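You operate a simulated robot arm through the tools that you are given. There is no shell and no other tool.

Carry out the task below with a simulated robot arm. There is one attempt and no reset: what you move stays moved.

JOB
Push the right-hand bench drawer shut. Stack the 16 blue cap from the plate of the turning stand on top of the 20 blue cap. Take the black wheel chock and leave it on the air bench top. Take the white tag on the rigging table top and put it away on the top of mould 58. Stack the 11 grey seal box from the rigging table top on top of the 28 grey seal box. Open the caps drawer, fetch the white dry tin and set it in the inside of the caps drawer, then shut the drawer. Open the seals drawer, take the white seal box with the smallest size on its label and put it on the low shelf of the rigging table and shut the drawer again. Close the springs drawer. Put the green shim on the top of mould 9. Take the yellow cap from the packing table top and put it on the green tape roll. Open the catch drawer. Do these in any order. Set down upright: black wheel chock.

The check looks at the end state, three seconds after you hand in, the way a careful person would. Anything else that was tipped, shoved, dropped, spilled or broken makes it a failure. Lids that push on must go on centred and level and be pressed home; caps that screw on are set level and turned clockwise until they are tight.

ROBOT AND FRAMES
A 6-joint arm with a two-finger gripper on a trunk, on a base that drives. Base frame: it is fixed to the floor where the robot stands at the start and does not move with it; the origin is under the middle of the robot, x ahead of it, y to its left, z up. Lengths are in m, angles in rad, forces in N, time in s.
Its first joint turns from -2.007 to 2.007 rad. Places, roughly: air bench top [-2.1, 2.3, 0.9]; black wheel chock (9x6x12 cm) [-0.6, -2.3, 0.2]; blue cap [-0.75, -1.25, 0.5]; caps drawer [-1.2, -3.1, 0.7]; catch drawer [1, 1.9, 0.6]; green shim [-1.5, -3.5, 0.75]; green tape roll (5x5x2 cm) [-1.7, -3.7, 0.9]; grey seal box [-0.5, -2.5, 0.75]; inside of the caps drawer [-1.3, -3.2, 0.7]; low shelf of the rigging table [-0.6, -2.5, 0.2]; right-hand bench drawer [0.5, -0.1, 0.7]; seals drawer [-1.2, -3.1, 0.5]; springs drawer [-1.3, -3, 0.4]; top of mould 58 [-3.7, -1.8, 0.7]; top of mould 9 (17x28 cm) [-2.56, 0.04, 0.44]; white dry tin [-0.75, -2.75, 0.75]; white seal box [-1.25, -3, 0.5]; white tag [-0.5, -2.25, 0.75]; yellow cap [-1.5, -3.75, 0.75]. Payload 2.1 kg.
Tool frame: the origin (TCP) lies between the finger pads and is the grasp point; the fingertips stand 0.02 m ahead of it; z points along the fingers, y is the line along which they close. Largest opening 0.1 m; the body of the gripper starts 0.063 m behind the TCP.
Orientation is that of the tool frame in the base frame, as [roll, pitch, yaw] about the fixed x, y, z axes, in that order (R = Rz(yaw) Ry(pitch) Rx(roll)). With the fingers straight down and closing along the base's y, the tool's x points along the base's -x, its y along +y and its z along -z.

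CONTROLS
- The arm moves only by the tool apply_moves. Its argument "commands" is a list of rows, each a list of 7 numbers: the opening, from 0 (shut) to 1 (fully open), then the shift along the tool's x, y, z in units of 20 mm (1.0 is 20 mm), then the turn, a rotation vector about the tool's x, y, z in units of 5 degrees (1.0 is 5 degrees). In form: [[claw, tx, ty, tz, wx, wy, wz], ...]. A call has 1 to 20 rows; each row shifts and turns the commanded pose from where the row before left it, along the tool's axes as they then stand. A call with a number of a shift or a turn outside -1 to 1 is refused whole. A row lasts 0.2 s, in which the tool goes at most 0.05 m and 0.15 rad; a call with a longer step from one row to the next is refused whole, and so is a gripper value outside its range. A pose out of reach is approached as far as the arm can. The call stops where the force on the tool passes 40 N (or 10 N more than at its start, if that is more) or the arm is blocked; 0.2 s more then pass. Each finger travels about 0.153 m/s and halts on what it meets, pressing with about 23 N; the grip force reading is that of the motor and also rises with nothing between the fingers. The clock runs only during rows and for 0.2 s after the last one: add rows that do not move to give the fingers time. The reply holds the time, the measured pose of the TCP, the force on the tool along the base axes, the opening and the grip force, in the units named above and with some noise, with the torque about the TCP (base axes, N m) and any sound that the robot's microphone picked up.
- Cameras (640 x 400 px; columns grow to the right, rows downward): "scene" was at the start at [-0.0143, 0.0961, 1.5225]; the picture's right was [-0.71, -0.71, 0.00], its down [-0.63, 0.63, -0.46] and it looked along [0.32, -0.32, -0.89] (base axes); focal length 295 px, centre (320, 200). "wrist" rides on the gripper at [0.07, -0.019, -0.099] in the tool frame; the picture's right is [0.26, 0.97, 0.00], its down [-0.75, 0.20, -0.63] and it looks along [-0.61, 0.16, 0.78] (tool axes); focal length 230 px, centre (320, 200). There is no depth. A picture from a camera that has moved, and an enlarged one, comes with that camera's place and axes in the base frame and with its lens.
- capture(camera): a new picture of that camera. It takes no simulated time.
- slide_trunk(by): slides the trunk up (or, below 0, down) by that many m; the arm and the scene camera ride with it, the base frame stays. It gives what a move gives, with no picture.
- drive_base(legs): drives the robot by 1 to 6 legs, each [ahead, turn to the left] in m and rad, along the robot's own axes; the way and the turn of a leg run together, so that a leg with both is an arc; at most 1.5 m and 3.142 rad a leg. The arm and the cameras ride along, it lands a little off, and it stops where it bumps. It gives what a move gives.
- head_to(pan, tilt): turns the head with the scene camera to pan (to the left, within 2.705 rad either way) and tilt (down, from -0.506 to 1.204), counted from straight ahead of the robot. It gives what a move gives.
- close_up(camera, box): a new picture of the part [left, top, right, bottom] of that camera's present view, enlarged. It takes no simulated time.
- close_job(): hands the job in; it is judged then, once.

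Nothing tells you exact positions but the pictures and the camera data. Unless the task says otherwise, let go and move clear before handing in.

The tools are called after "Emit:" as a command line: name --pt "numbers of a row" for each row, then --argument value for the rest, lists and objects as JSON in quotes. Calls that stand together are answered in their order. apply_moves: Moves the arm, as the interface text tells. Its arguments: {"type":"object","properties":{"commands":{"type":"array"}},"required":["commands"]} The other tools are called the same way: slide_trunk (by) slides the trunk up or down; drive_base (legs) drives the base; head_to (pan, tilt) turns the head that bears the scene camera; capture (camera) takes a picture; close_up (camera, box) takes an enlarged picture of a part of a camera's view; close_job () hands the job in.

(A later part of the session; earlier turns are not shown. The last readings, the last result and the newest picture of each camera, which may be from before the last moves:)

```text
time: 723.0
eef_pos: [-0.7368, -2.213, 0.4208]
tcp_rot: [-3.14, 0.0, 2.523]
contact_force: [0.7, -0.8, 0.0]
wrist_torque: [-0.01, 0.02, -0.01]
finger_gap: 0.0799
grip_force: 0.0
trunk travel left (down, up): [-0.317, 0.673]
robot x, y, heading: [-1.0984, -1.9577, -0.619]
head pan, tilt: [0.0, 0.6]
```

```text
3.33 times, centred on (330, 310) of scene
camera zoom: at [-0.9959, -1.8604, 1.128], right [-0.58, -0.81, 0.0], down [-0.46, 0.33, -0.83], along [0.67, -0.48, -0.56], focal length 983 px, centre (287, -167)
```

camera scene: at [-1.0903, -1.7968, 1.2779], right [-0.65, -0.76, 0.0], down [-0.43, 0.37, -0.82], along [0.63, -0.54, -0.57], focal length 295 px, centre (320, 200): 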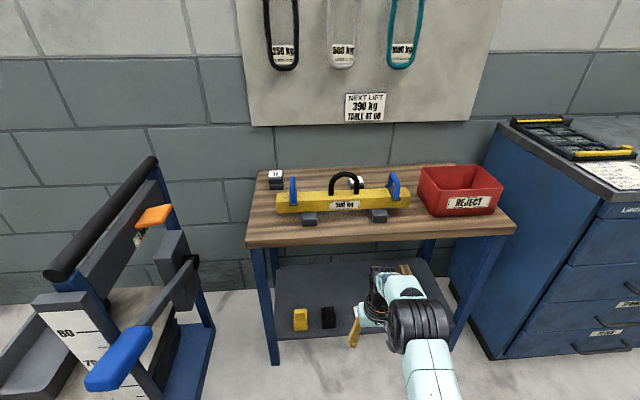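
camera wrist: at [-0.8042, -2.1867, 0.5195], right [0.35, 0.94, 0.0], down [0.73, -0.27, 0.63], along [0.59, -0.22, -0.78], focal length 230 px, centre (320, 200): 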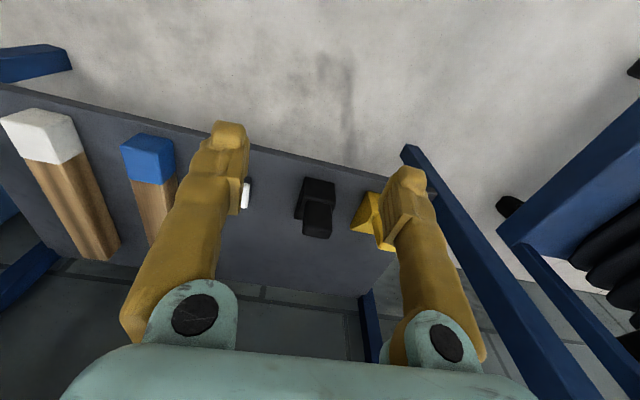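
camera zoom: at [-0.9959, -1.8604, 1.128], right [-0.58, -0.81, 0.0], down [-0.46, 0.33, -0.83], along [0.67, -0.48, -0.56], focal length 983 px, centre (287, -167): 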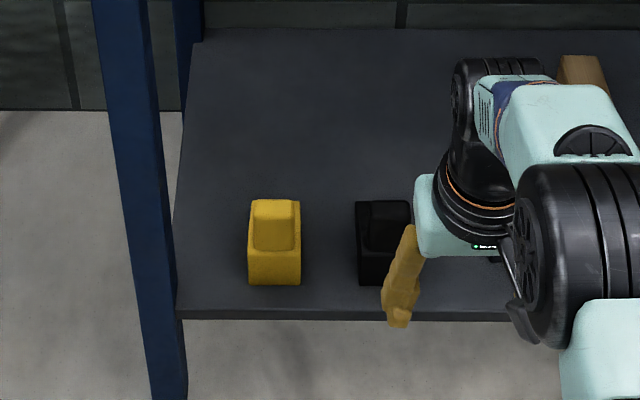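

From the different views, the chock is a wedge whose upright post (about 5 cm wide, top near z 0.31) is at its front, with the slope falling away behind. I'll approach above the post and come down around it.

Emit:
apply_moves --pt "0.8 0 0.8 0 0 0 0" --pt "0.8 0 0.8 0 0 0 0" --pt "0.8 0 0 0 0 0 0"

Emit:
slide_trunk --by -0.065

Emit:
drive_base --legs '[[0.1, 0]]'

Emit:
capture --camera "wrist"

Emit:
capture --camera "scene"

```text
time: 723.8
eef_pos: [-0.7167, -2.1863, 0.4214]
tcp_rot: [-3.14, 0.0, 2.52]
contact_force: [-0.3, -0.1, -0.2]
wrist_torque: [0.02, 0.0, 0.02]
finger_gap: 0.0799
grip_force: 0.2
trunk travel left (down, up): [-0.317, 0.673]
robot x, y, heading: [-1.1018, -1.9595, -0.615]
head pan, tilt: [0.0, 0.6]
```

```text
time: 724.8
eef_pos: [-0.7174, -2.1857, 0.3565]
tcp_rot: [-3.14, 0.001, 2.521]
contact_force: [-0.4, 0.1, 0.5]
wrist_torque: [0.01, -0.01, 0.03]
finger_gap: 0.0798
grip_force: 0.1
trunk travel left (down, up): [-0.252, 0.738]
robot x, y, heading: [-1.1015, -1.9577, -0.621]
head pan, tilt: [0.0, 0.6]
```

```text
time: 726.0
eef_pos: [-0.6339, -2.2448, 0.357]
tcp_rot: [-3.141, 0.002, 2.523]
contact_force: [0.0, 0.2, -0.2]
wrist_torque: [-0.03, 0.04, 0.0]
finger_gap: 0.0798
grip_force: 0.0
trunk travel left (down, up): [-0.252, 0.738]
robot x, y, heading: [-1.018, -2.0189, -0.614]
head pan, tilt: [0.0, 0.6]
```

```text
taken
camera wrist: at [-0.7022, -2.2184, 0.4563], right [0.35, 0.94, 0.0], down [0.73, -0.27, 0.63], along [0.59, -0.22, -0.78], focal length 230 px, centre (320, 200)
```

wrist: 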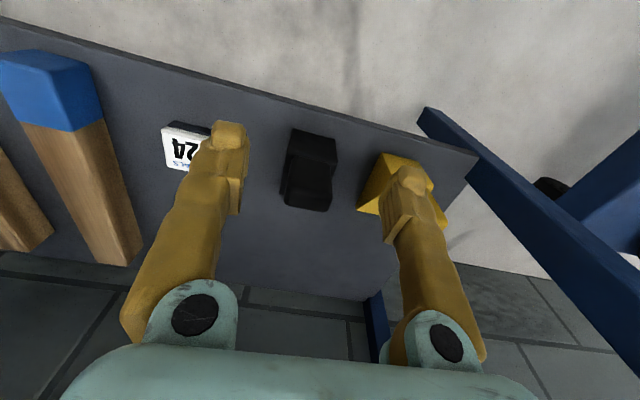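

```text
taken
camera scene: at [-0.9135, -1.919, 1.0629], right [-0.58, -0.81, 0.0], down [-0.46, 0.33, -0.82], along [0.67, -0.48, -0.57], focal length 295 px, centre (320, 200)
```

scene: 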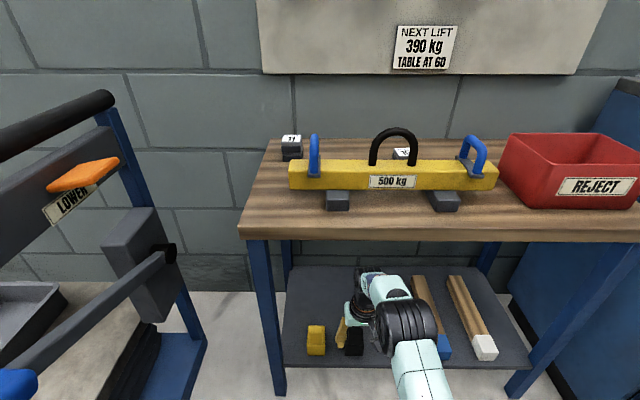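

Emit:
close_up --camera "wrist" --box '[250, 110, 390, 230]'

```text
3.33 times, centred on (320, 170) of wrist
camera zoom: at [-0.7022, -2.2184, 0.4563], right [0.35, 0.94, 0.0], down [0.73, -0.27, 0.63], along [0.59, -0.22, -0.78], focal length 767 px, centre (320, 300)
```

zoom: 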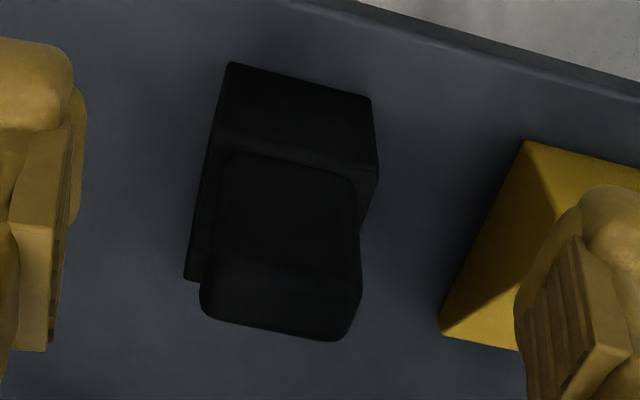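

The post is about 4 cm wide and 2 cm thick, top at z≈0.309, centred 3 mm left of me and 49 mm ahead. Driving on, then lowering around it.

Emit:
drive_base --legs '[[0.048, 0]]'

Emit:
apply_moves --pt "0.7 0 0.15 0 0 0 0" --pt "0.7 0 0 0 0 0 0"

Emit:
slide_trunk --by -0.04

Emit:
capture --camera "wrist"

```text
time: 726.9
eef_pos: [-0.5956, -2.2702, 0.3563]
tcp_rot: [3.141, 0.0, 2.526]
contact_force: [-0.2, 0.6, -0.4]
wrist_torque: [-0.02, -0.03, -0.02]
finger_gap: 0.0798
grip_force: 0.1
trunk travel left (down, up): [-0.252, 0.738]
robot x, y, heading: [-0.9786, -2.0423, -0.62]
head pan, tilt: [0.0, 0.6]
```

```text
time: 727.5
eef_pos: [-0.5937, -2.2682, 0.3563]
tcp_rot: [3.141, 0.0, 2.525]
contact_force: [0.2, 0.2, 1.1]
wrist_torque: [0.03, 0.02, -0.01]
finger_gap: 0.0699
grip_force: 0.0
trunk travel left (down, up): [-0.252, 0.738]
robot x, y, heading: [-0.9809, -2.0416, -0.62]
head pan, tilt: [0.0, 0.6]
```

```text
time: 728.3
eef_pos: [-0.5941, -2.2685, 0.3157]
tcp_rot: [-3.141, 0.0, 2.526]
contact_force: [-0.2, 0.3, 0.7]
wrist_torque: [-0.01, 0.01, 0.03]
finger_gap: 0.07
grip_force: 0.0
trunk travel left (down, up): [-0.212, 0.778]
robot x, y, heading: [-0.9801, -2.0423, -0.617]
head pan, tilt: [0.0, 0.6]
```

```text
taken
camera wrist: at [-0.6621, -2.2424, 0.4161], right [0.35, 0.94, 0.0], down [0.73, -0.27, 0.63], along [0.59, -0.22, -0.78], focal length 230 px, centre (320, 200)
```

wrist: 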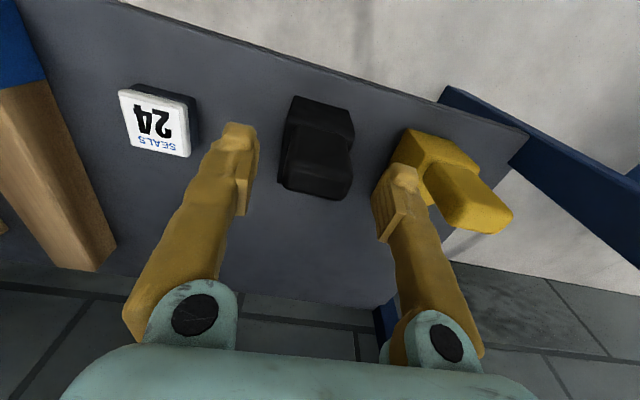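

Emit:
slide_trunk --by -0.02

Emit:
slide_trunk --by -0.012

Emit:
close_up --camera "wrist" --box '[220, 80, 420, 240]'

```text
time: 729.0
eef_pos: [-0.5944, -2.268, 0.2969]
tcp_rot: [3.141, -0.001, 2.525]
contact_force: [-1.0, -0.1, -0.2]
wrist_torque: [0.01, 0.0, 0.0]
finger_gap: 0.0699
grip_force: 0.0
trunk travel left (down, up): [-0.192, 0.798]
robot x, y, heading: [-0.9771, -2.0432, -0.615]
head pan, tilt: [0.0, 0.6]
```

```text
time: 729.6
eef_pos: [-0.5942, -2.2684, 0.2843]
tcp_rot: [3.141, 0.001, 2.524]
contact_force: [0.2, 0.3, -0.1]
wrist_torque: [-0.01, -0.02, -0.01]
finger_gap: 0.0701
grip_force: 0.0
trunk travel left (down, up): [-0.18, 0.81]
robot x, y, heading: [-0.9778, -2.0411, -0.617]
head pan, tilt: [0.0, 0.6]
```

```text
2.50 times, centred on (320, 160) of wrist
camera zoom: at [-0.6621, -2.2424, 0.3841], right [0.35, 0.94, 0.0], down [0.73, -0.27, 0.63], along [0.59, -0.22, -0.78], focal length 575 px, centre (320, 300)
```

zoom: 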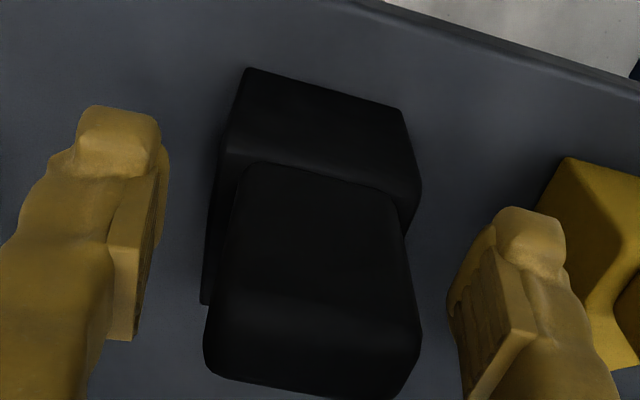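

The post is between the fingers. Closing on it.

Emit:
apply_moves --pt "0.5 0 0 0 0 0 0" --pt "0.35 0 0 0 0 0 0" --pt "0.25 0 0 0 0 0 0" --pt "0.25 0 0 0 0 0 0" --pt "0.25 0 0 0 0 0 0"

Emit:
slide_trunk --by 0.03

Emit:
capture --camera "wrist"

```text
time: 730.8
eef_pos: [-0.5938, -2.2672, 0.2844]
tcp_rot: [3.14, 0.001, 2.525]
contact_force: [-0.7, -1.8, 1.2]
wrist_torque: [-0.07, 0.02, -0.02]
finger_gap: 0.0391
grip_force: 23.2
trunk travel left (down, up): [-0.18, 0.81]
robot x, y, heading: [-0.9799, -2.0448, -0.616]
head pan, tilt: [0.0, 0.6]
```

```text
time: 731.5
eef_pos: [-0.5931, -2.2675, 0.3149]
tcp_rot: [-3.141, 0.0, 2.525]
contact_force: [0.1, -0.1, -2.4]
wrist_torque: [0.01, 0.04, 0.02]
finger_gap: 0.0391
grip_force: 22.9
trunk travel left (down, up): [-0.21, 0.78]
robot x, y, heading: [-0.9778, -2.0471, -0.62]
head pan, tilt: [0.0, 0.6]
```

```text
taken
camera wrist: at [-0.662, -2.2424, 0.414], right [0.35, 0.94, 0.0], down [0.73, -0.27, 0.63], along [0.59, -0.22, -0.78], focal length 230 px, centre (320, 200)
```

wrist: 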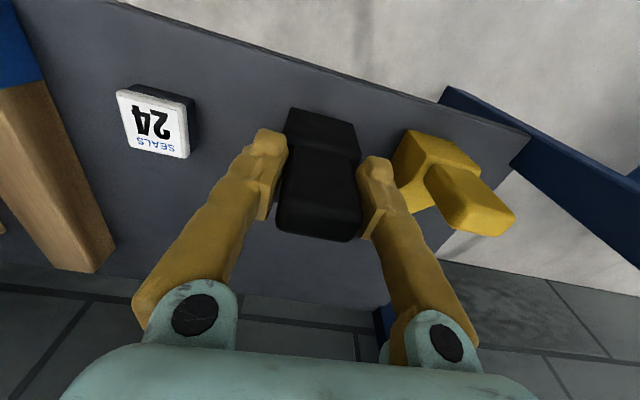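

The chock is gripped and hanging straight (about 2.4 N). I'll back straight out from under the table and raise up.

Emit:
drive_base --legs '[[-0.45, 0]]'

Emit:
slide_trunk --by 0.4

Emit:
slide_trunk --by 0.36

Emit:
capture --camera "wrist"

Emit:
head_to --pan 2.4 --tilt 0.3

Emit:
capture --camera "scene"

```text
time: 734.2
eef_pos: [-0.9499, -2.0174, 0.3151]
tcp_rot: [3.141, -0.001, 2.526]
contact_force: [0.8, 0.8, -2.3]
wrist_torque: [0.03, 0.06, 0.04]
finger_gap: 0.0392
grip_force: 22.8
trunk travel left (down, up): [-0.21, 0.78]
robot x, y, heading: [-1.3329, -1.793, -0.613]
head pan, tilt: [0.0, 0.6]
```

```text
time: 738.0
eef_pos: [-0.9489, -2.0168, 0.7151]
tcp_rot: [-3.141, -0.001, 2.526]
contact_force: [0.2, 0.3, -2.7]
wrist_torque: [0.04, 0.05, 0.0]
finger_gap: 0.0392
grip_force: 23.1
trunk travel left (down, up): [-0.61, 0.38]
robot x, y, heading: [-1.3309, -1.7925, -0.615]
head pan, tilt: [0.0, 0.6]
```

```text
time: 741.5
eef_pos: [-0.9486, -2.016, 1.075]
tcp_rot: [3.141, -0.001, 2.526]
contact_force: [-0.3, -0.5, -1.6]
wrist_torque: [0.02, 0.06, -0.01]
finger_gap: 0.0389
grip_force: 22.9
trunk travel left (down, up): [-0.97, 0.02]
robot x, y, heading: [-1.3336, -1.7922, -0.617]
head pan, tilt: [0.0, 0.6]
```

```text
taken
camera wrist: at [-1.0164, -1.9909, 1.1739], right [0.35, 0.94, 0.0], down [0.73, -0.27, 0.63], along [0.59, -0.22, -0.78], focal length 230 px, centre (320, 200)
```

wrist: 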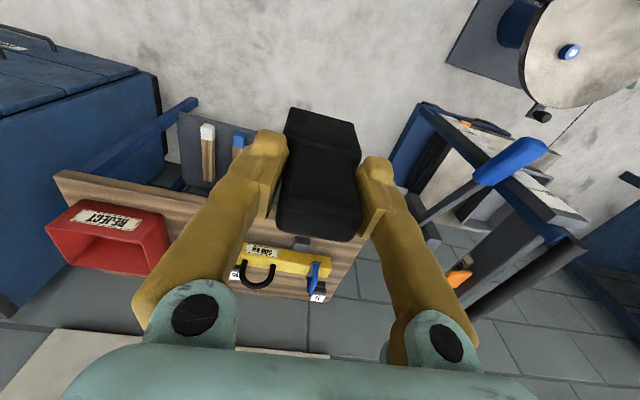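

```text
time: 743.7
eef_pos: [-0.9488, -2.0168, 1.0745]
tcp_rot: [-3.141, 0.0, 2.525]
contact_force: [-0.5, 0.7, -2.2]
wrist_torque: [0.03, 0.07, -0.02]
finger_gap: 0.0391
grip_force: 23.3
trunk travel left (down, up): [-0.97, 0.02]
robot x, y, heading: [-1.3321, -1.7922, -0.616]
head pan, tilt: [2.4, 0.3]
```

```text
taken
camera scene: at [-1.321, -1.5524, 1.8085], right [0.98, 0.21, 0.0], down [0.06, -0.29, -0.96], along [-0.2, 0.93, -0.3], focal length 295 px, centre (320, 200)
```

scene: 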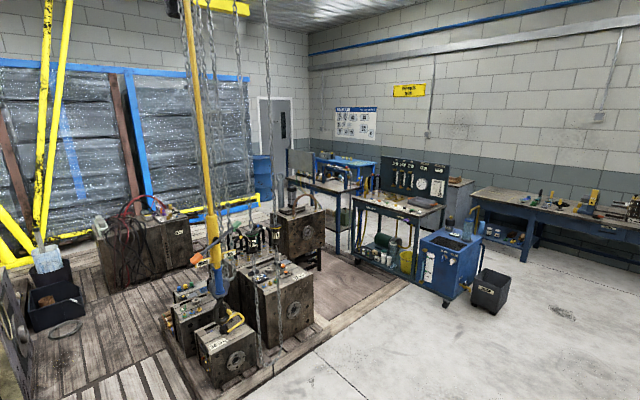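

The air bench should be the table behind the gauge-board bench. I'll drive up the clear corridor to get a closer look.

Emit:
apply_moves --pt "0.25 1 0 0 0 0 0" --pt "0.25 1 0 0 0 0 0" --pt "0.25 1 0 0 0 0 0" --pt "0.25 1 0 0 0 0 0" --pt "0.25 1 0 0 0 0 0"

Emit:
drive_base --legs '[[0, 2.187], [1.2, 0], [0.7, 0]]'

Emit:
head_to --pan 0.3 --tilt 0.4

Emit:
capture --camera "scene"

Emit:
head_to --pan -0.6 --tilt 0.5

Emit:
capture --camera "scene"

```text
time: 744.9
eef_pos: [-1.0288, -1.9582, 1.0746]
tcp_rot: [-3.139, 0.002, 2.525]
contact_force: [0.0, 0.0, -2.5]
wrist_torque: [-0.01, 0.05, 0.01]
finger_gap: 0.0394
grip_force: 23.3
trunk travel left (down, up): [-0.97, 0.02]
robot x, y, heading: [-1.3351, -1.7911, -0.615]
head pan, tilt: [2.4, 0.3]
```

```text
time: 759.5
eef_pos: [-1.348, 0.4327, 1.0731]
tcp_rot: [-3.142, 0.003, -1.577]
contact_force: [0.0, 0.1, -1.8]
wrist_torque: [-0.02, 0.0, -0.03]
finger_gap: 0.0392
grip_force: 22.6
trunk travel left (down, up): [-0.97, 0.02]
robot x, y, heading: [-1.3082, 0.0916, 1.57]
head pan, tilt: [2.4, 0.3]
```

```text
time: 761.5
eef_pos: [-1.3488, 0.4344, 1.0738]
tcp_rot: [-3.141, 0.001, -1.576]
contact_force: [-0.6, -0.5, -2.0]
wrist_torque: [-0.03, 0.0, -0.02]
finger_gap: 0.0389
grip_force: 22.4
trunk travel left (down, up): [-0.97, 0.02]
robot x, y, heading: [-1.3104, 0.0897, 1.565]
head pan, tilt: [0.3, 0.4]
```

```text
taken
camera scene: at [-1.4747, 0.1189, 1.7991], right [0.96, 0.29, 0.0], down [0.11, -0.37, -0.92], along [-0.27, 0.88, -0.39], focal length 295 px, centre (320, 200)
```

scene: 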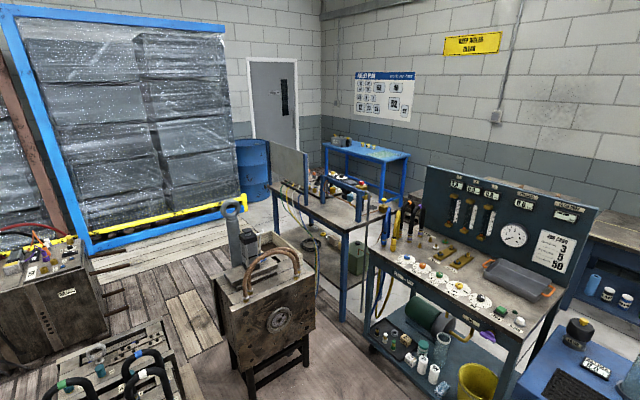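

```text
time: 762.7
eef_pos: [-1.3468, 0.4345, 1.0735]
tcp_rot: [-3.141, 0.001, -1.576]
contact_force: [-0.8, -1.6, -3.0]
wrist_torque: [-0.03, 0.0, 0.01]
finger_gap: 0.0391
grip_force: 23.2
trunk travel left (down, up): [-0.97, 0.02]
robot x, y, heading: [-1.3044, 0.0906, 1.565]
head pan, tilt: [-0.6, 0.499]
```

```text
taken
camera scene: at [-1.3961, 0.1051, 1.79], right [0.82, -0.57, 0.0], down [-0.27, -0.39, -0.88], along [0.5, 0.72, -0.48], focal length 295 px, centre (320, 200)
```

scene: 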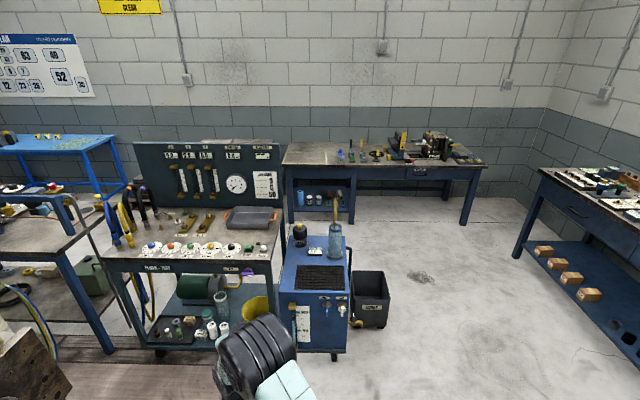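

The air bench is the table with hoses and trays behind the gauge bench; access looks tight with a mould on a stand and a wooden box near it. I'll move around to the plywood area to see the approach more clearly.

Emit:
drive_base --legs '[[0, -0.296], [0.594, 0], [0, 1.253], [0.45, 0]]'

Emit:
head_to --pan -0.5 --tilt 0.6

Emit:
capture --camera "scene"

Emit:
head_to --pan -0.3 --tilt 0.95

Emit:
capture --camera "scene"

```text
time: 772.4
eef_pos: [-1.81, 1.0504, 1.0744]
tcp_rot: [3.141, 0.001, -0.59]
contact_force: [0.0, -0.5, -2.8]
wrist_torque: [0.0, -0.04, 0.0]
finger_gap: 0.0393
grip_force: 23.3
trunk travel left (down, up): [-0.97, 0.02]
robot x, y, heading: [-1.4982, 0.8954, 2.557]
head pan, tilt: [-0.6, 0.499]
```

```text
time: 773.1
eef_pos: [-1.8102, 1.0515, 1.0744]
tcp_rot: [3.141, 0.0, -0.589]
contact_force: [0.5, 0.0, -2.3]
wrist_torque: [-0.02, -0.03, 0.01]
finger_gap: 0.0393
grip_force: 22.5
trunk travel left (down, up): [-0.97, 0.02]
robot x, y, heading: [-1.499, 0.8959, 2.549]
head pan, tilt: [-0.499, 0.6]
```

```text
taken
camera scene: at [-1.569, 0.8236, 1.781], right [0.89, 0.46, 0.0], down [0.26, -0.5, -0.83], along [-0.38, 0.73, -0.56], focal length 295 px, centre (320, 200)
```

scene: 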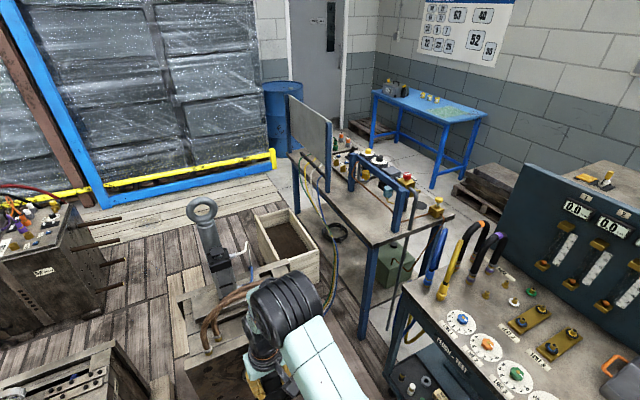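

```text
time: 773.9
eef_pos: [-1.8104, 1.0513, 1.0743]
tcp_rot: [-3.141, 0.0, -0.59]
contact_force: [0.0, 0.3, -1.5]
wrist_torque: [-0.01, -0.02, -0.03]
finger_gap: 0.0388
grip_force: 23.4
trunk travel left (down, up): [-0.97, 0.02]
robot x, y, heading: [-1.5002, 0.8964, 2.551]
head pan, tilt: [-0.3, 0.949]
```

```text
taken
camera scene: at [-1.574, 0.8019, 1.7526], right [0.78, 0.63, 0.0], down [0.51, -0.63, -0.58], along [-0.37, 0.45, -0.81], focal length 295 px, centre (320, 200)
```

scene: 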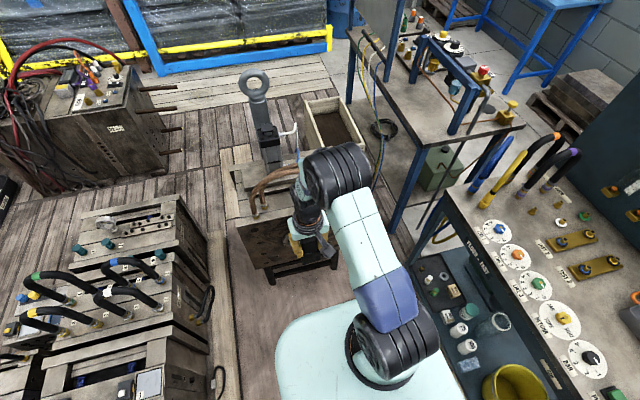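

From here I can see the air bench's near end between the mould stand and the gauge bench. I'll zoom in on its top to find free space.

Emit:
close_up --camera "scene" --box '[340, 0, 560, 180]'

Emit:
head_to --pan -0.5 --tilt 0.6

Emit:
close_up --camera "scene" --box '[280, 90, 470, 260]'

```text
2.22 times, centred on (450, 90) of scene
camera zoom: at [-1.574, 0.8019, 1.7526], right [0.78, 0.63, 0.0], down [0.51, -0.63, -0.58], along [-0.37, 0.45, -0.81], focal length 655 px, centre (31, 444)
```

zoom: 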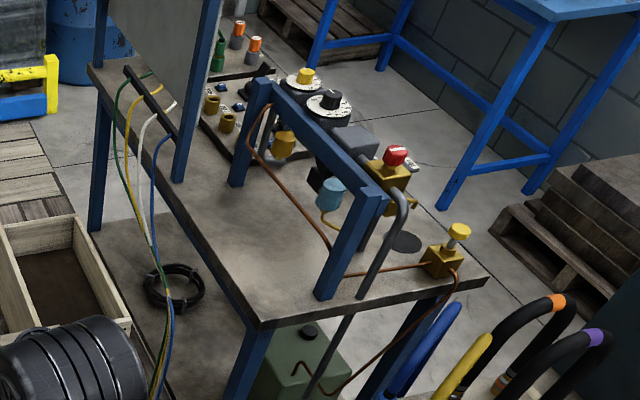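

```text
time: 774.7
eef_pos: [-1.8123, 1.0526, 1.074]
tcp_rot: [3.141, 0.0, -0.588]
contact_force: [0.0, -0.5, -1.9]
wrist_torque: [-0.04, 0.01, 0.01]
finger_gap: 0.039
grip_force: 22.9
trunk travel left (down, up): [-0.97, 0.02]
robot x, y, heading: [-1.5039, 0.8922, 2.553]
head pan, tilt: [-0.499, 0.6]
```

```text
2.35 times, centred on (375, 175) of scene
camera zoom: at [-1.5692, 0.8236, 1.7809], right [0.89, 0.46, 0.0], down [0.26, -0.5, -0.82], along [-0.38, 0.73, -0.57], focal length 694 px, centre (191, 259)
```

zoom: 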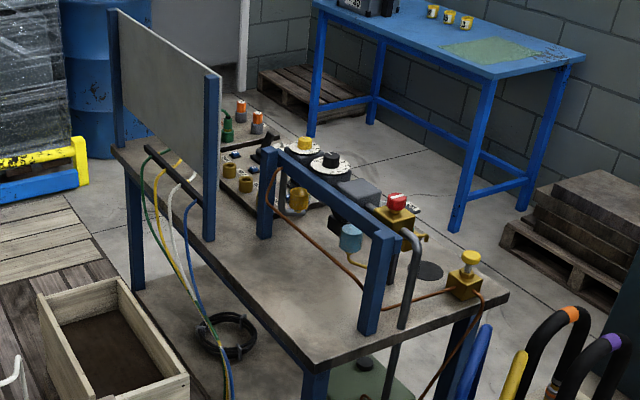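

The free strip on the air bench is along its near edge, left of the blue frame. I can get close enough by standing in the notch between the mould stand and the gauge bench; I'll creep toward it in steps.

Emit:
drive_base --legs '[[0, -0.502], [0.3, 0]]'

Emit:
head_to --pan -0.3 --tilt 0.9

Emit:
capture --camera "scene"

Emit:
capture --camera "wrist"

```text
time: 778.2
eef_pos: [-1.8302, 1.4486, 1.0749]
tcp_rot: [-3.14, 0.002, -1.098]
contact_force: [0.7, -0.9, -2.1]
wrist_torque: [0.01, -0.01, -0.04]
finger_gap: 0.0388
grip_force: 23.3
trunk travel left (down, up): [-0.97, 0.02]
robot x, y, heading: [-1.641, 1.158, 2.041]
head pan, tilt: [-0.499, 0.6]
```

```text
time: 779.0
eef_pos: [-1.8306, 1.4519, 1.0738]
tcp_rot: [3.142, -0.001, -1.098]
contact_force: [1.0, -0.2, -2.1]
wrist_torque: [-0.06, -0.06, 0.01]
finger_gap: 0.0392
grip_force: 22.8
trunk travel left (down, up): [-0.97, 0.02]
robot x, y, heading: [-1.6366, 1.163, 2.042]
head pan, tilt: [-0.3, 0.901]
```

```text
taken
camera scene: at [-1.7473, 1.1209, 1.7562], right [0.99, 0.17, 0.0], down [0.13, -0.77, -0.62], along [-0.11, 0.61, -0.78], focal length 295 px, centre (320, 200)
```

scene: 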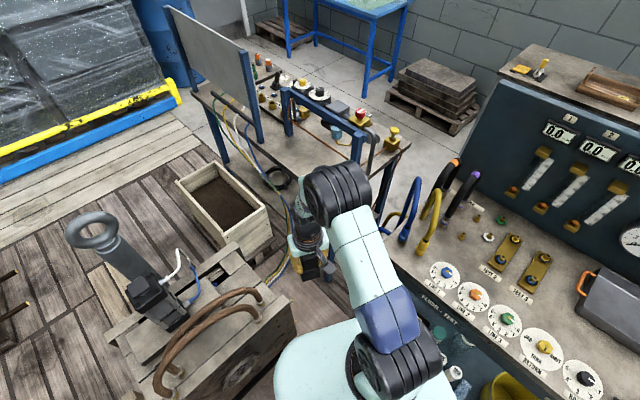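

```text
taken
camera wrist: at [-1.7836, 1.3978, 1.1729], right [-0.74, -0.67, 0.0], down [-0.52, 0.58, 0.63], along [-0.42, 0.47, -0.78], focal length 230 px, centre (320, 200)
```

wrist: 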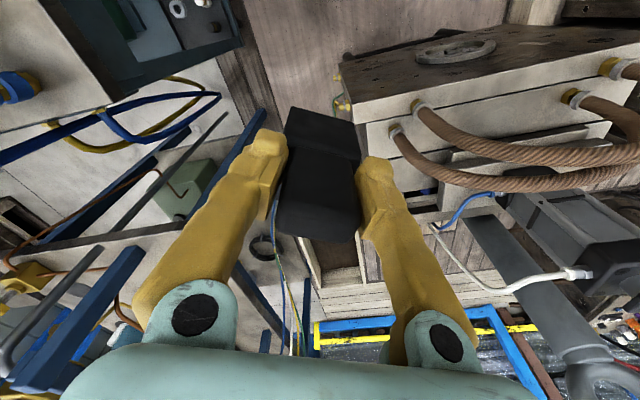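

Emit:
drive_base --legs '[[0.2, 0], [0, -0.29]]'

Emit:
head_to --pan -0.1 --tilt 0.95

Emit:
capture --camera "scene"

Emit:
capture --camera "wrist"

```text
time: 781.6
eef_pos: [-1.8337, 1.6768, 1.0735]
tcp_rot: [-3.139, -0.001, -1.393]
contact_force: [-0.8, -0.2, -3.1]
wrist_torque: [-0.12, 0.01, 0.0]
finger_gap: 0.0391
grip_force: 23.6
trunk travel left (down, up): [-0.97, 0.02]
robot x, y, heading: [-1.7287, 1.3405, 1.752]
head pan, tilt: [-0.3, 0.901]
```

```text
time: 782.3
eef_pos: [-1.8312, 1.677, 1.0723]
tcp_rot: [3.141, 0.0, -1.394]
contact_force: [-0.4, 0.2, -2.6]
wrist_torque: [-0.04, 0.0, 0.02]
finger_gap: 0.0391
grip_force: 22.9
trunk travel left (down, up): [-0.97, 0.02]
robot x, y, heading: [-1.7296, 1.3411, 1.749]
head pan, tilt: [-0.099, 0.949]
```

```text
taken
camera scene: at [-1.8616, 1.334, 1.7525], right [1.0, 0.08, 0.0], down [0.06, -0.81, -0.58], along [-0.05, 0.58, -0.81], focal length 295 px, centre (320, 200)
```

scene: 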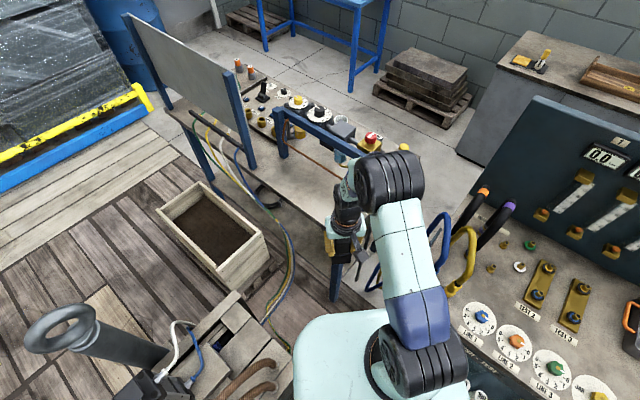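

```text
taken
camera wrist: at [-1.8013, 1.612, 1.1731], right [-0.9, -0.43, 0.0], down [-0.33, 0.7, 0.63], along [-0.27, 0.57, -0.78], focal length 230 px, centre (320, 200)
```

wrist: 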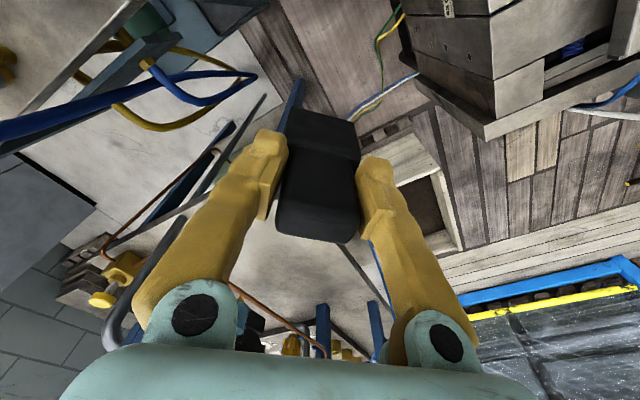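

I'm in the notch with nothing touching. The bench corner is just ahead of the chock; I'll creep 3 cm more and extend the arm over the strip.

Emit:
drive_base --legs '[[0.03, 0]]'

Emit:
apply_moves --pt "0.25 -0.9 -0.21 0 0 0 0" --pt "0.25 -0.9 -0.21 0 0 0 0" --pt "0.25 -0.9 -0.21 0 0 0 0" --pt "0.25 -0.9 -0.21 0 0 0 0" --pt "0.25 -0.9 -0.21 0 0 0 0" --pt "0.25 -0.9 -0.21 0 0 0 0"

Emit:
capture --camera "scene"

Emit:
capture --camera "wrist"

```text
time: 783.1
eef_pos: [-1.836, 1.7001, 1.0752]
tcp_rot: [3.141, 0.005, -1.391]
contact_force: [-0.3, -1.4, -1.9]
wrist_torque: [-0.03, 0.0, 0.0]
finger_gap: 0.0394
grip_force: 23.1
trunk travel left (down, up): [-0.97, 0.02]
robot x, y, heading: [-1.7324, 1.3703, 1.749]
head pan, tilt: [-0.099, 0.949]
```

```text
time: 784.5
eef_pos: [-1.8318, 1.813, 1.0728]
tcp_rot: [3.141, 0.0, -1.391]
contact_force: [0.1, -0.1, -2.1]
wrist_torque: [-0.01, 0.0, -0.01]
finger_gap: 0.039
grip_force: 23.3
trunk travel left (down, up): [-0.97, 0.02]
robot x, y, heading: [-1.7374, 1.3713, 1.75]
head pan, tilt: [-0.099, 0.949]
```

```text
taken
camera scene: at [-1.8666, 1.3626, 1.7526], right [1.0, 0.08, 0.0], down [0.06, -0.81, -0.58], along [-0.05, 0.58, -0.81], focal length 295 px, centre (320, 200)
```

scene: 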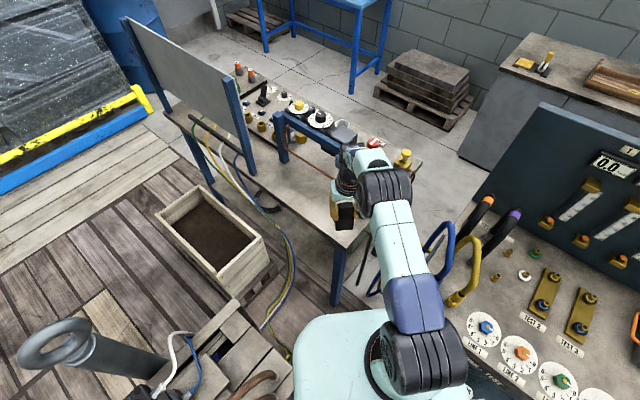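

```text
taken
camera wrist: at [-1.8015, 1.7481, 1.1718], right [-0.9, -0.43, 0.0], down [-0.33, 0.7, 0.63], along [-0.27, 0.57, -0.78], focal length 230 px, centre (320, 200)
```

wrist: 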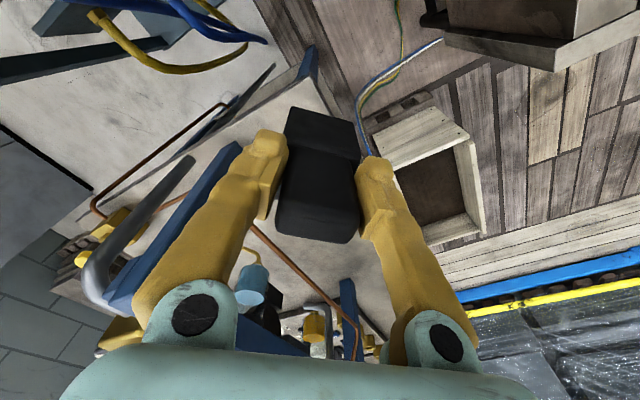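

Emit:
close_up --camera "wrist" --box '[200, 20, 440, 260]'

Emit:
close_up --camera "scene" --box '[250, 120, 440, 280]'

```text
1.67 times, centred on (320, 140) of wrist
camera zoom: at [-1.8015, 1.7481, 1.1718], right [-0.9, -0.43, 0.0], down [-0.33, 0.7, 0.63], along [-0.27, 0.57, -0.78], focal length 384 px, centre (320, 300)
```

zoom: 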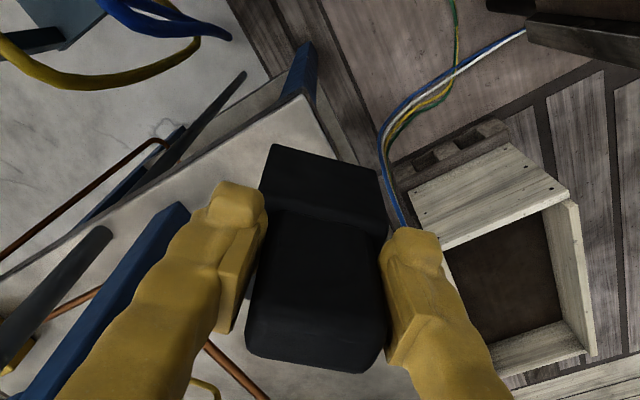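

```text
2.50 times, centred on (345, 200) of scene
camera zoom: at [-1.8666, 1.3626, 1.7526], right [1.0, 0.08, 0.0], down [0.06, -0.81, -0.58], along [-0.05, 0.58, -0.81], focal length 737 px, centre (258, 200)
```

zoom: 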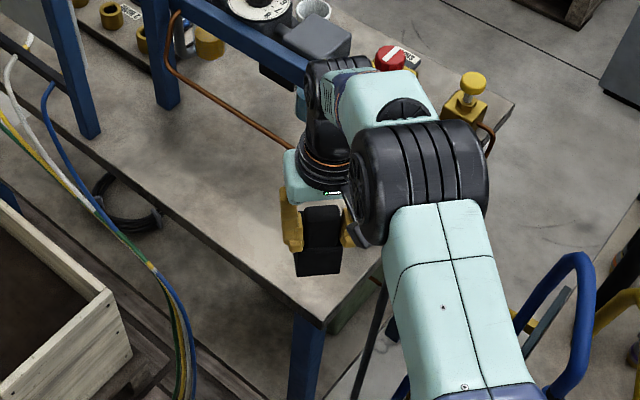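

The corner of the bench is right below the gripper, so I need to go about 7 cm further in. I'll creep forward 5.5 cm (clearances still about 2 cm on each side).

Emit:
drive_base --legs '[[0.03, 0]]'

Emit:
drive_base --legs '[[0.027, 0]]'

Emit:
apply_moves --pt "0.25 -0.6 -0.33 0 0 0 0" --pt "0.25 -0.6 -0.33 0 0 0 0" --pt "0.25 0 0 0 0 0 0"

Emit:
capture --camera "wrist"

Emit:
capture --camera "scene"

```text
time: 785.4
eef_pos: [-1.8455, 1.8169, 1.0755]
tcp_rot: [-3.139, 0.003, -1.367]
contact_force: [-0.5, 0.0, -2.2]
wrist_torque: [-0.01, 0.03, 0.0]
finger_gap: 0.0392
grip_force: 23.1
trunk travel left (down, up): [-0.97, 0.02]
robot x, y, heading: [-1.7316, 1.3858, 1.74]
head pan, tilt: [-0.099, 0.949]
stopped in leg 1: the robot was blocked; the commanded pose is now the measured one
```

```text
time: 786.1
eef_pos: [-1.8459, 1.8268, 1.0734]
tcp_rot: [-3.139, 0.0, -1.361]
contact_force: [0.1, -0.9, -3.3]
wrist_torque: [-0.05, -0.02, -0.03]
finger_gap: 0.0389
grip_force: 23.1
trunk travel left (down, up): [-0.97, 0.02]
robot x, y, heading: [-1.7352, 1.392, 1.752]
head pan, tilt: [-0.099, 0.949]
stopped in leg 1: the robot was blocked; the commanded pose is now the measured one
```

```text
time: 786.9
eef_pos: [-1.8362, 1.8528, 1.0711]
tcp_rot: [-3.141, -0.002, -1.364]
contact_force: [-0.7, -0.3, -1.6]
wrist_torque: [0.0, 0.01, 0.0]
finger_gap: 0.0393
grip_force: 22.9
trunk travel left (down, up): [-0.97, 0.02]
robot x, y, heading: [-1.7317, 1.3925, 1.749]
head pan, tilt: [-0.099, 0.949]
```

```text
taken
camera wrist: at [-1.8041, 1.7902, 1.1707], right [-0.89, -0.45, 0.0], down [-0.35, 0.69, 0.63], along [-0.28, 0.56, -0.78], focal length 230 px, centre (320, 200)
```

wrist: 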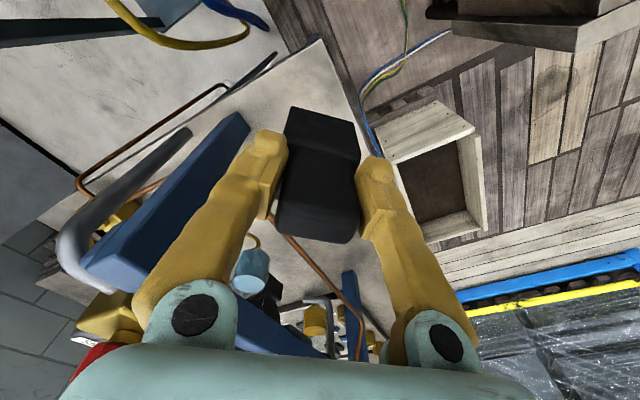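

```text
taken
camera scene: at [-1.8641, 1.381, 1.7525], right [1.0, 0.08, 0.0], down [0.06, -0.81, -0.58], along [-0.05, 0.58, -0.81], focal length 295 px, centre (320, 200)
```

scene: 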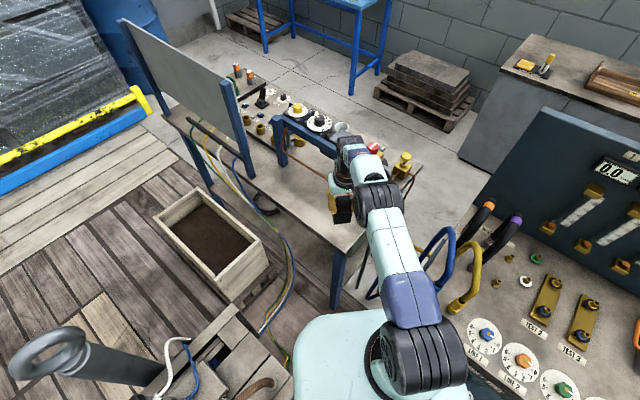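

I'm blocked just short (the gauge bench is close on the right). If I turn the chock to lie along the bench's short edge it fits with about 2 cm margins, so I'll rotate the wrist about 47°.

Emit:
apply_moves --pt "0.25 0 0 0 0 0 1" --pt "0.25 0 0 0 0 0 1" --pt "0.25 0 0 0 0 0 1" --pt "0.25 0 0 0 0 0 1" --pt "0.25 0 0 0 0 0 1" --pt "0.25 0 0 0 0 0 1" --pt "0.25 0 0 0 0 0 1" --pt "0.25 0 0 0 0 0 1" --pt "0.25 0 0 0 0 0 1" --pt "0.25 0 0 0 0 0 0.4" --pt "0.25 0 0 0 0 0 0"

Emit:
capture --camera "wrist"

Emit:
close_up --camera "scene" --box '[250, 120, 440, 280]'

```text
time: 789.3
eef_pos: [-1.837, 1.8542, 1.0721]
tcp_rot: [-3.14, 0.0, -2.185]
contact_force: [0.7, -0.6, -2.7]
wrist_torque: [-0.04, 0.03, -0.01]
finger_gap: 0.0392
grip_force: 23.0
trunk travel left (down, up): [-0.97, 0.02]
robot x, y, heading: [-1.7321, 1.392, 1.751]
head pan, tilt: [-0.099, 0.949]
```

```text
taken
camera wrist: at [-1.8621, 1.7867, 1.1725], right [-0.94, 0.35, 0.0], down [0.27, 0.73, 0.63], along [0.22, 0.59, -0.78], focal length 230 px, centre (320, 200)
```

wrist: 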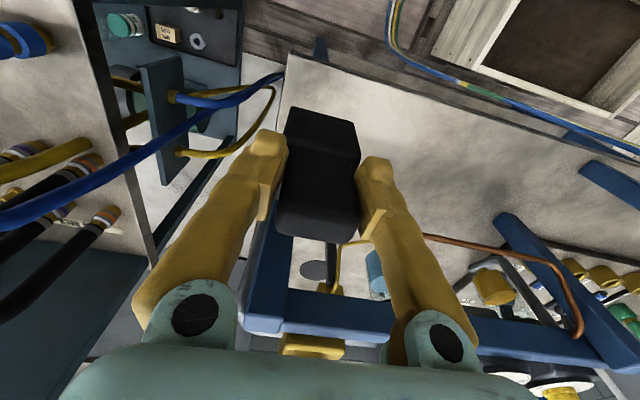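

```text
2.50 times, centred on (345, 200) of scene
camera zoom: at [-1.8641, 1.3805, 1.7525], right [1.0, 0.08, 0.0], down [0.06, -0.81, -0.58], along [-0.05, 0.58, -0.81], focal length 737 px, centre (258, 200)
```

zoom: 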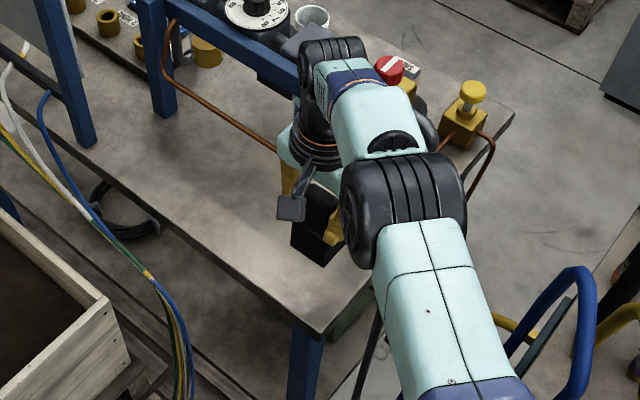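

Now the bench edges are clearly visible: corner at e1 -2.528, e2 0.413, and the chock sits about 1.5–2 cm inside both edges. I'll nudge 1 cm further in and lower.

Emit:
apply_moves --pt "0.25 -0.2 0.45 0 0 0 0" --pt "0.25 0 0 0 0 0 0"

Emit:
slide_trunk --by -0.05

Emit:
capture --camera "wrist"

Emit:
close_up --camera "scene" --box '[270, 150, 420, 280]'

```text
time: 789.9
eef_pos: [-1.8398, 1.8577, 1.0736]
tcp_rot: [-3.14, 0.001, -2.185]
contact_force: [0.0, -0.1, -1.4]
wrist_torque: [-0.05, 0.04, -0.01]
finger_gap: 0.0388
grip_force: 23.3
out of reach, approached as far as the arm can: row 1
trunk travel left (down, up): [-0.97, 0.02]
robot x, y, heading: [-1.7347, 1.3895, 1.752]
head pan, tilt: [-0.099, 0.949]
```

```text
time: 790.8
eef_pos: [-1.8408, 1.858, 1.022]
tcp_rot: [-3.139, 0.0, -2.182]
contact_force: [0.2, -0.6, -2.1]
wrist_torque: [-0.03, 0.04, 0.01]
finger_gap: 0.039
grip_force: 22.8
trunk travel left (down, up): [-0.92, 0.07]
robot x, y, heading: [-1.7302, 1.3853, 1.75]
head pan, tilt: [-0.099, 0.949]
```

```text
taken
camera wrist: at [-1.8653, 1.7914, 1.1222], right [-0.94, 0.35, 0.0], down [0.27, 0.73, 0.63], along [0.22, 0.59, -0.78], focal length 230 px, centre (320, 200)
```

wrist: 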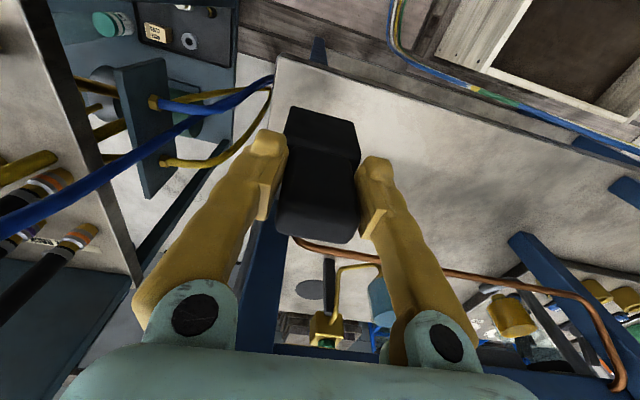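

```text
3.08 times, centred on (345, 215) of scene
camera zoom: at [-1.864, 1.3804, 1.7025], right [1.0, 0.08, 0.0], down [0.06, -0.81, -0.58], along [-0.05, 0.58, -0.81], focal length 908 px, centre (243, 154)
```

zoom: 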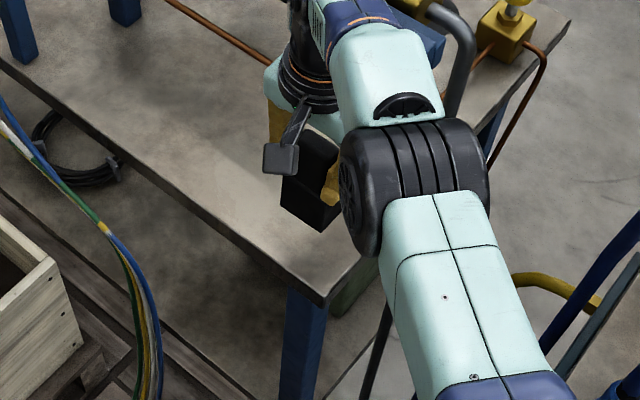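

The chock's base is inside both edges by about 1.7 and 2.6 cm. Lowering carefully, one small step at a time.

Emit:
slide_trunk --by -0.02

Emit:
slide_trunk --by -0.006

```text
time: 791.5
eef_pos: [-1.8397, 1.8592, 1.002]
tcp_rot: [-3.141, -0.001, -2.183]
contact_force: [0.2, -0.9, -2.1]
wrist_torque: [-0.01, 0.05, 0.01]
finger_gap: 0.0391
grip_force: 22.5
trunk travel left (down, up): [-0.9, 0.09]
robot x, y, heading: [-1.7314, 1.3882, 1.749]
head pan, tilt: [-0.099, 0.949]
```

```text
time: 792.1
eef_pos: [-1.8402, 1.8598, 0.9973]
tcp_rot: [-3.14, -0.001, -2.183]
contact_force: [-0.5, -0.4, -1.2]
wrist_torque: [-0.03, 0.04, 0.0]
finger_gap: 0.0388
grip_force: 23.1
trunk travel left (down, up): [-0.894, 0.096]
robot x, y, heading: [-1.7291, 1.3908, 1.752]
head pan, tilt: [-0.099, 0.949]
```

Emit:
slide_trunk --by -0.006

Emit:
capture --camera "wrist"

```text
time: 792.6
eef_pos: [-1.8392, 1.8598, 0.9902]
tcp_rot: [-3.139, -0.001, -2.185]
contact_force: [-0.3, -0.7, -1.8]
wrist_torque: [0.0, 0.02, 0.01]
finger_gap: 0.0389
grip_force: 22.9
trunk travel left (down, up): [-0.888, 0.102]
robot x, y, heading: [-1.7328, 1.3914, 1.751]
head pan, tilt: [-0.099, 0.949]
```

```text
taken
camera wrist: at [-1.8655, 1.7916, 1.0901], right [-0.94, 0.35, 0.0], down [0.27, 0.73, 0.63], along [0.22, 0.59, -0.78], focal length 230 px, centre (320, 200)
```

wrist: 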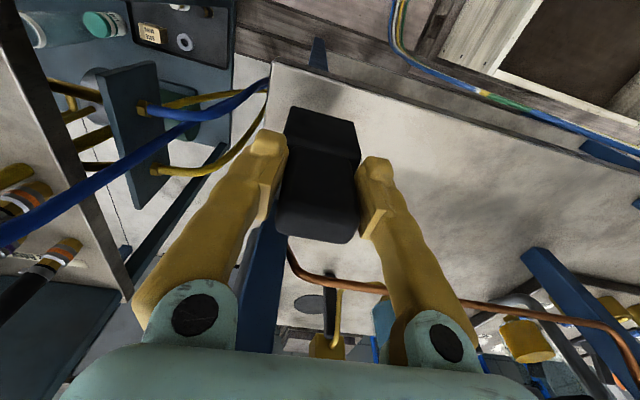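

Emit:
slide_trunk --by -0.007

Emit:
slide_trunk --by -0.006

```text
time: 793.2
eef_pos: [-1.8395, 1.8588, 0.9837]
tcp_rot: [-3.137, 0.0, -2.184]
contact_force: [-0.1, 0.1, -2.8]
wrist_torque: [-0.06, 0.04, -0.01]
finger_gap: 0.039
grip_force: 22.5
trunk travel left (down, up): [-0.881, 0.109]
robot x, y, heading: [-1.7274, 1.3912, 1.75]
head pan, tilt: [-0.099, 0.949]
```

```text
time: 793.7
eef_pos: [-1.8404, 1.8582, 0.9776]
tcp_rot: [-3.139, 0.0, -2.184]
contact_force: [0.0, 0.6, -1.7]
wrist_torque: [-0.04, 0.03, -0.01]
finger_gap: 0.039
grip_force: 22.9
trunk travel left (down, up): [-0.875, 0.115]
robot x, y, heading: [-1.7316, 1.394, 1.752]
head pan, tilt: [-0.099, 0.949]
```

Emit:
slide_trunk --by -0.006

Emit:
slide_trunk --by -0.005

Emit:
capture --camera "wrist"

```text
time: 794.3
eef_pos: [-1.8403, 1.8584, 0.9716]
tcp_rot: [-3.14, 0.001, -2.183]
contact_force: [-0.5, 0.0, -2.2]
wrist_torque: [-0.04, 0.04, 0.0]
finger_gap: 0.0391
grip_force: 23.5
trunk travel left (down, up): [-0.869, 0.121]
robot x, y, heading: [-1.7307, 1.3895, 1.752]
head pan, tilt: [-0.099, 0.949]
```

```text
time: 794.8
eef_pos: [-1.8394, 1.8596, 0.9675]
tcp_rot: [-3.138, -0.001, -2.184]
contact_force: [0.9, -0.5, -2.4]
wrist_torque: [-0.03, 0.05, -0.02]
finger_gap: 0.0395
grip_force: 22.9
trunk travel left (down, up): [-0.864, 0.126]
robot x, y, heading: [-1.7368, 1.3885, 1.75]
head pan, tilt: [-0.099, 0.949]
```

```text
taken
camera wrist: at [-1.8655, 1.7916, 1.0661], right [-0.94, 0.35, 0.0], down [0.27, 0.73, 0.63], along [0.22, 0.59, -0.78], focal length 230 px, centre (320, 200)
```

wrist: 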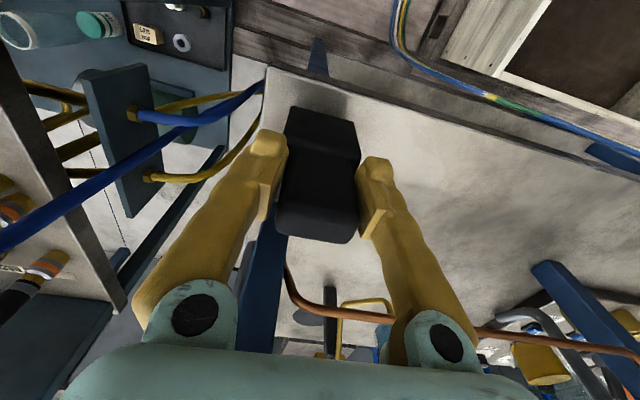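

Still no contact; the bench top must be a bit lower than 0.9. Continuing in small steps.

Emit:
slide_trunk --by -0.007

Emit:
slide_trunk --by -0.006

```text
time: 795.4
eef_pos: [-1.8414, 1.8581, 0.959]
tcp_rot: [-3.14, -0.001, -2.185]
contact_force: [0.5, -0.4, -3.3]
wrist_torque: [-0.03, 0.05, 0.0]
finger_gap: 0.0392
grip_force: 23.2
trunk travel left (down, up): [-0.857, 0.133]
robot x, y, heading: [-1.729, 1.3917, 1.753]
head pan, tilt: [-0.099, 0.949]
```

```text
time: 795.9
eef_pos: [-1.8406, 1.8588, 0.9529]
tcp_rot: [3.141, 0.0, -2.185]
contact_force: [0.6, 0.0, -1.9]
wrist_torque: [-0.07, 0.03, 0.02]
finger_gap: 0.039
grip_force: 22.4
trunk travel left (down, up): [-0.851, 0.139]
robot x, y, heading: [-1.7342, 1.3931, 1.746]
head pan, tilt: [-0.099, 0.949]
```

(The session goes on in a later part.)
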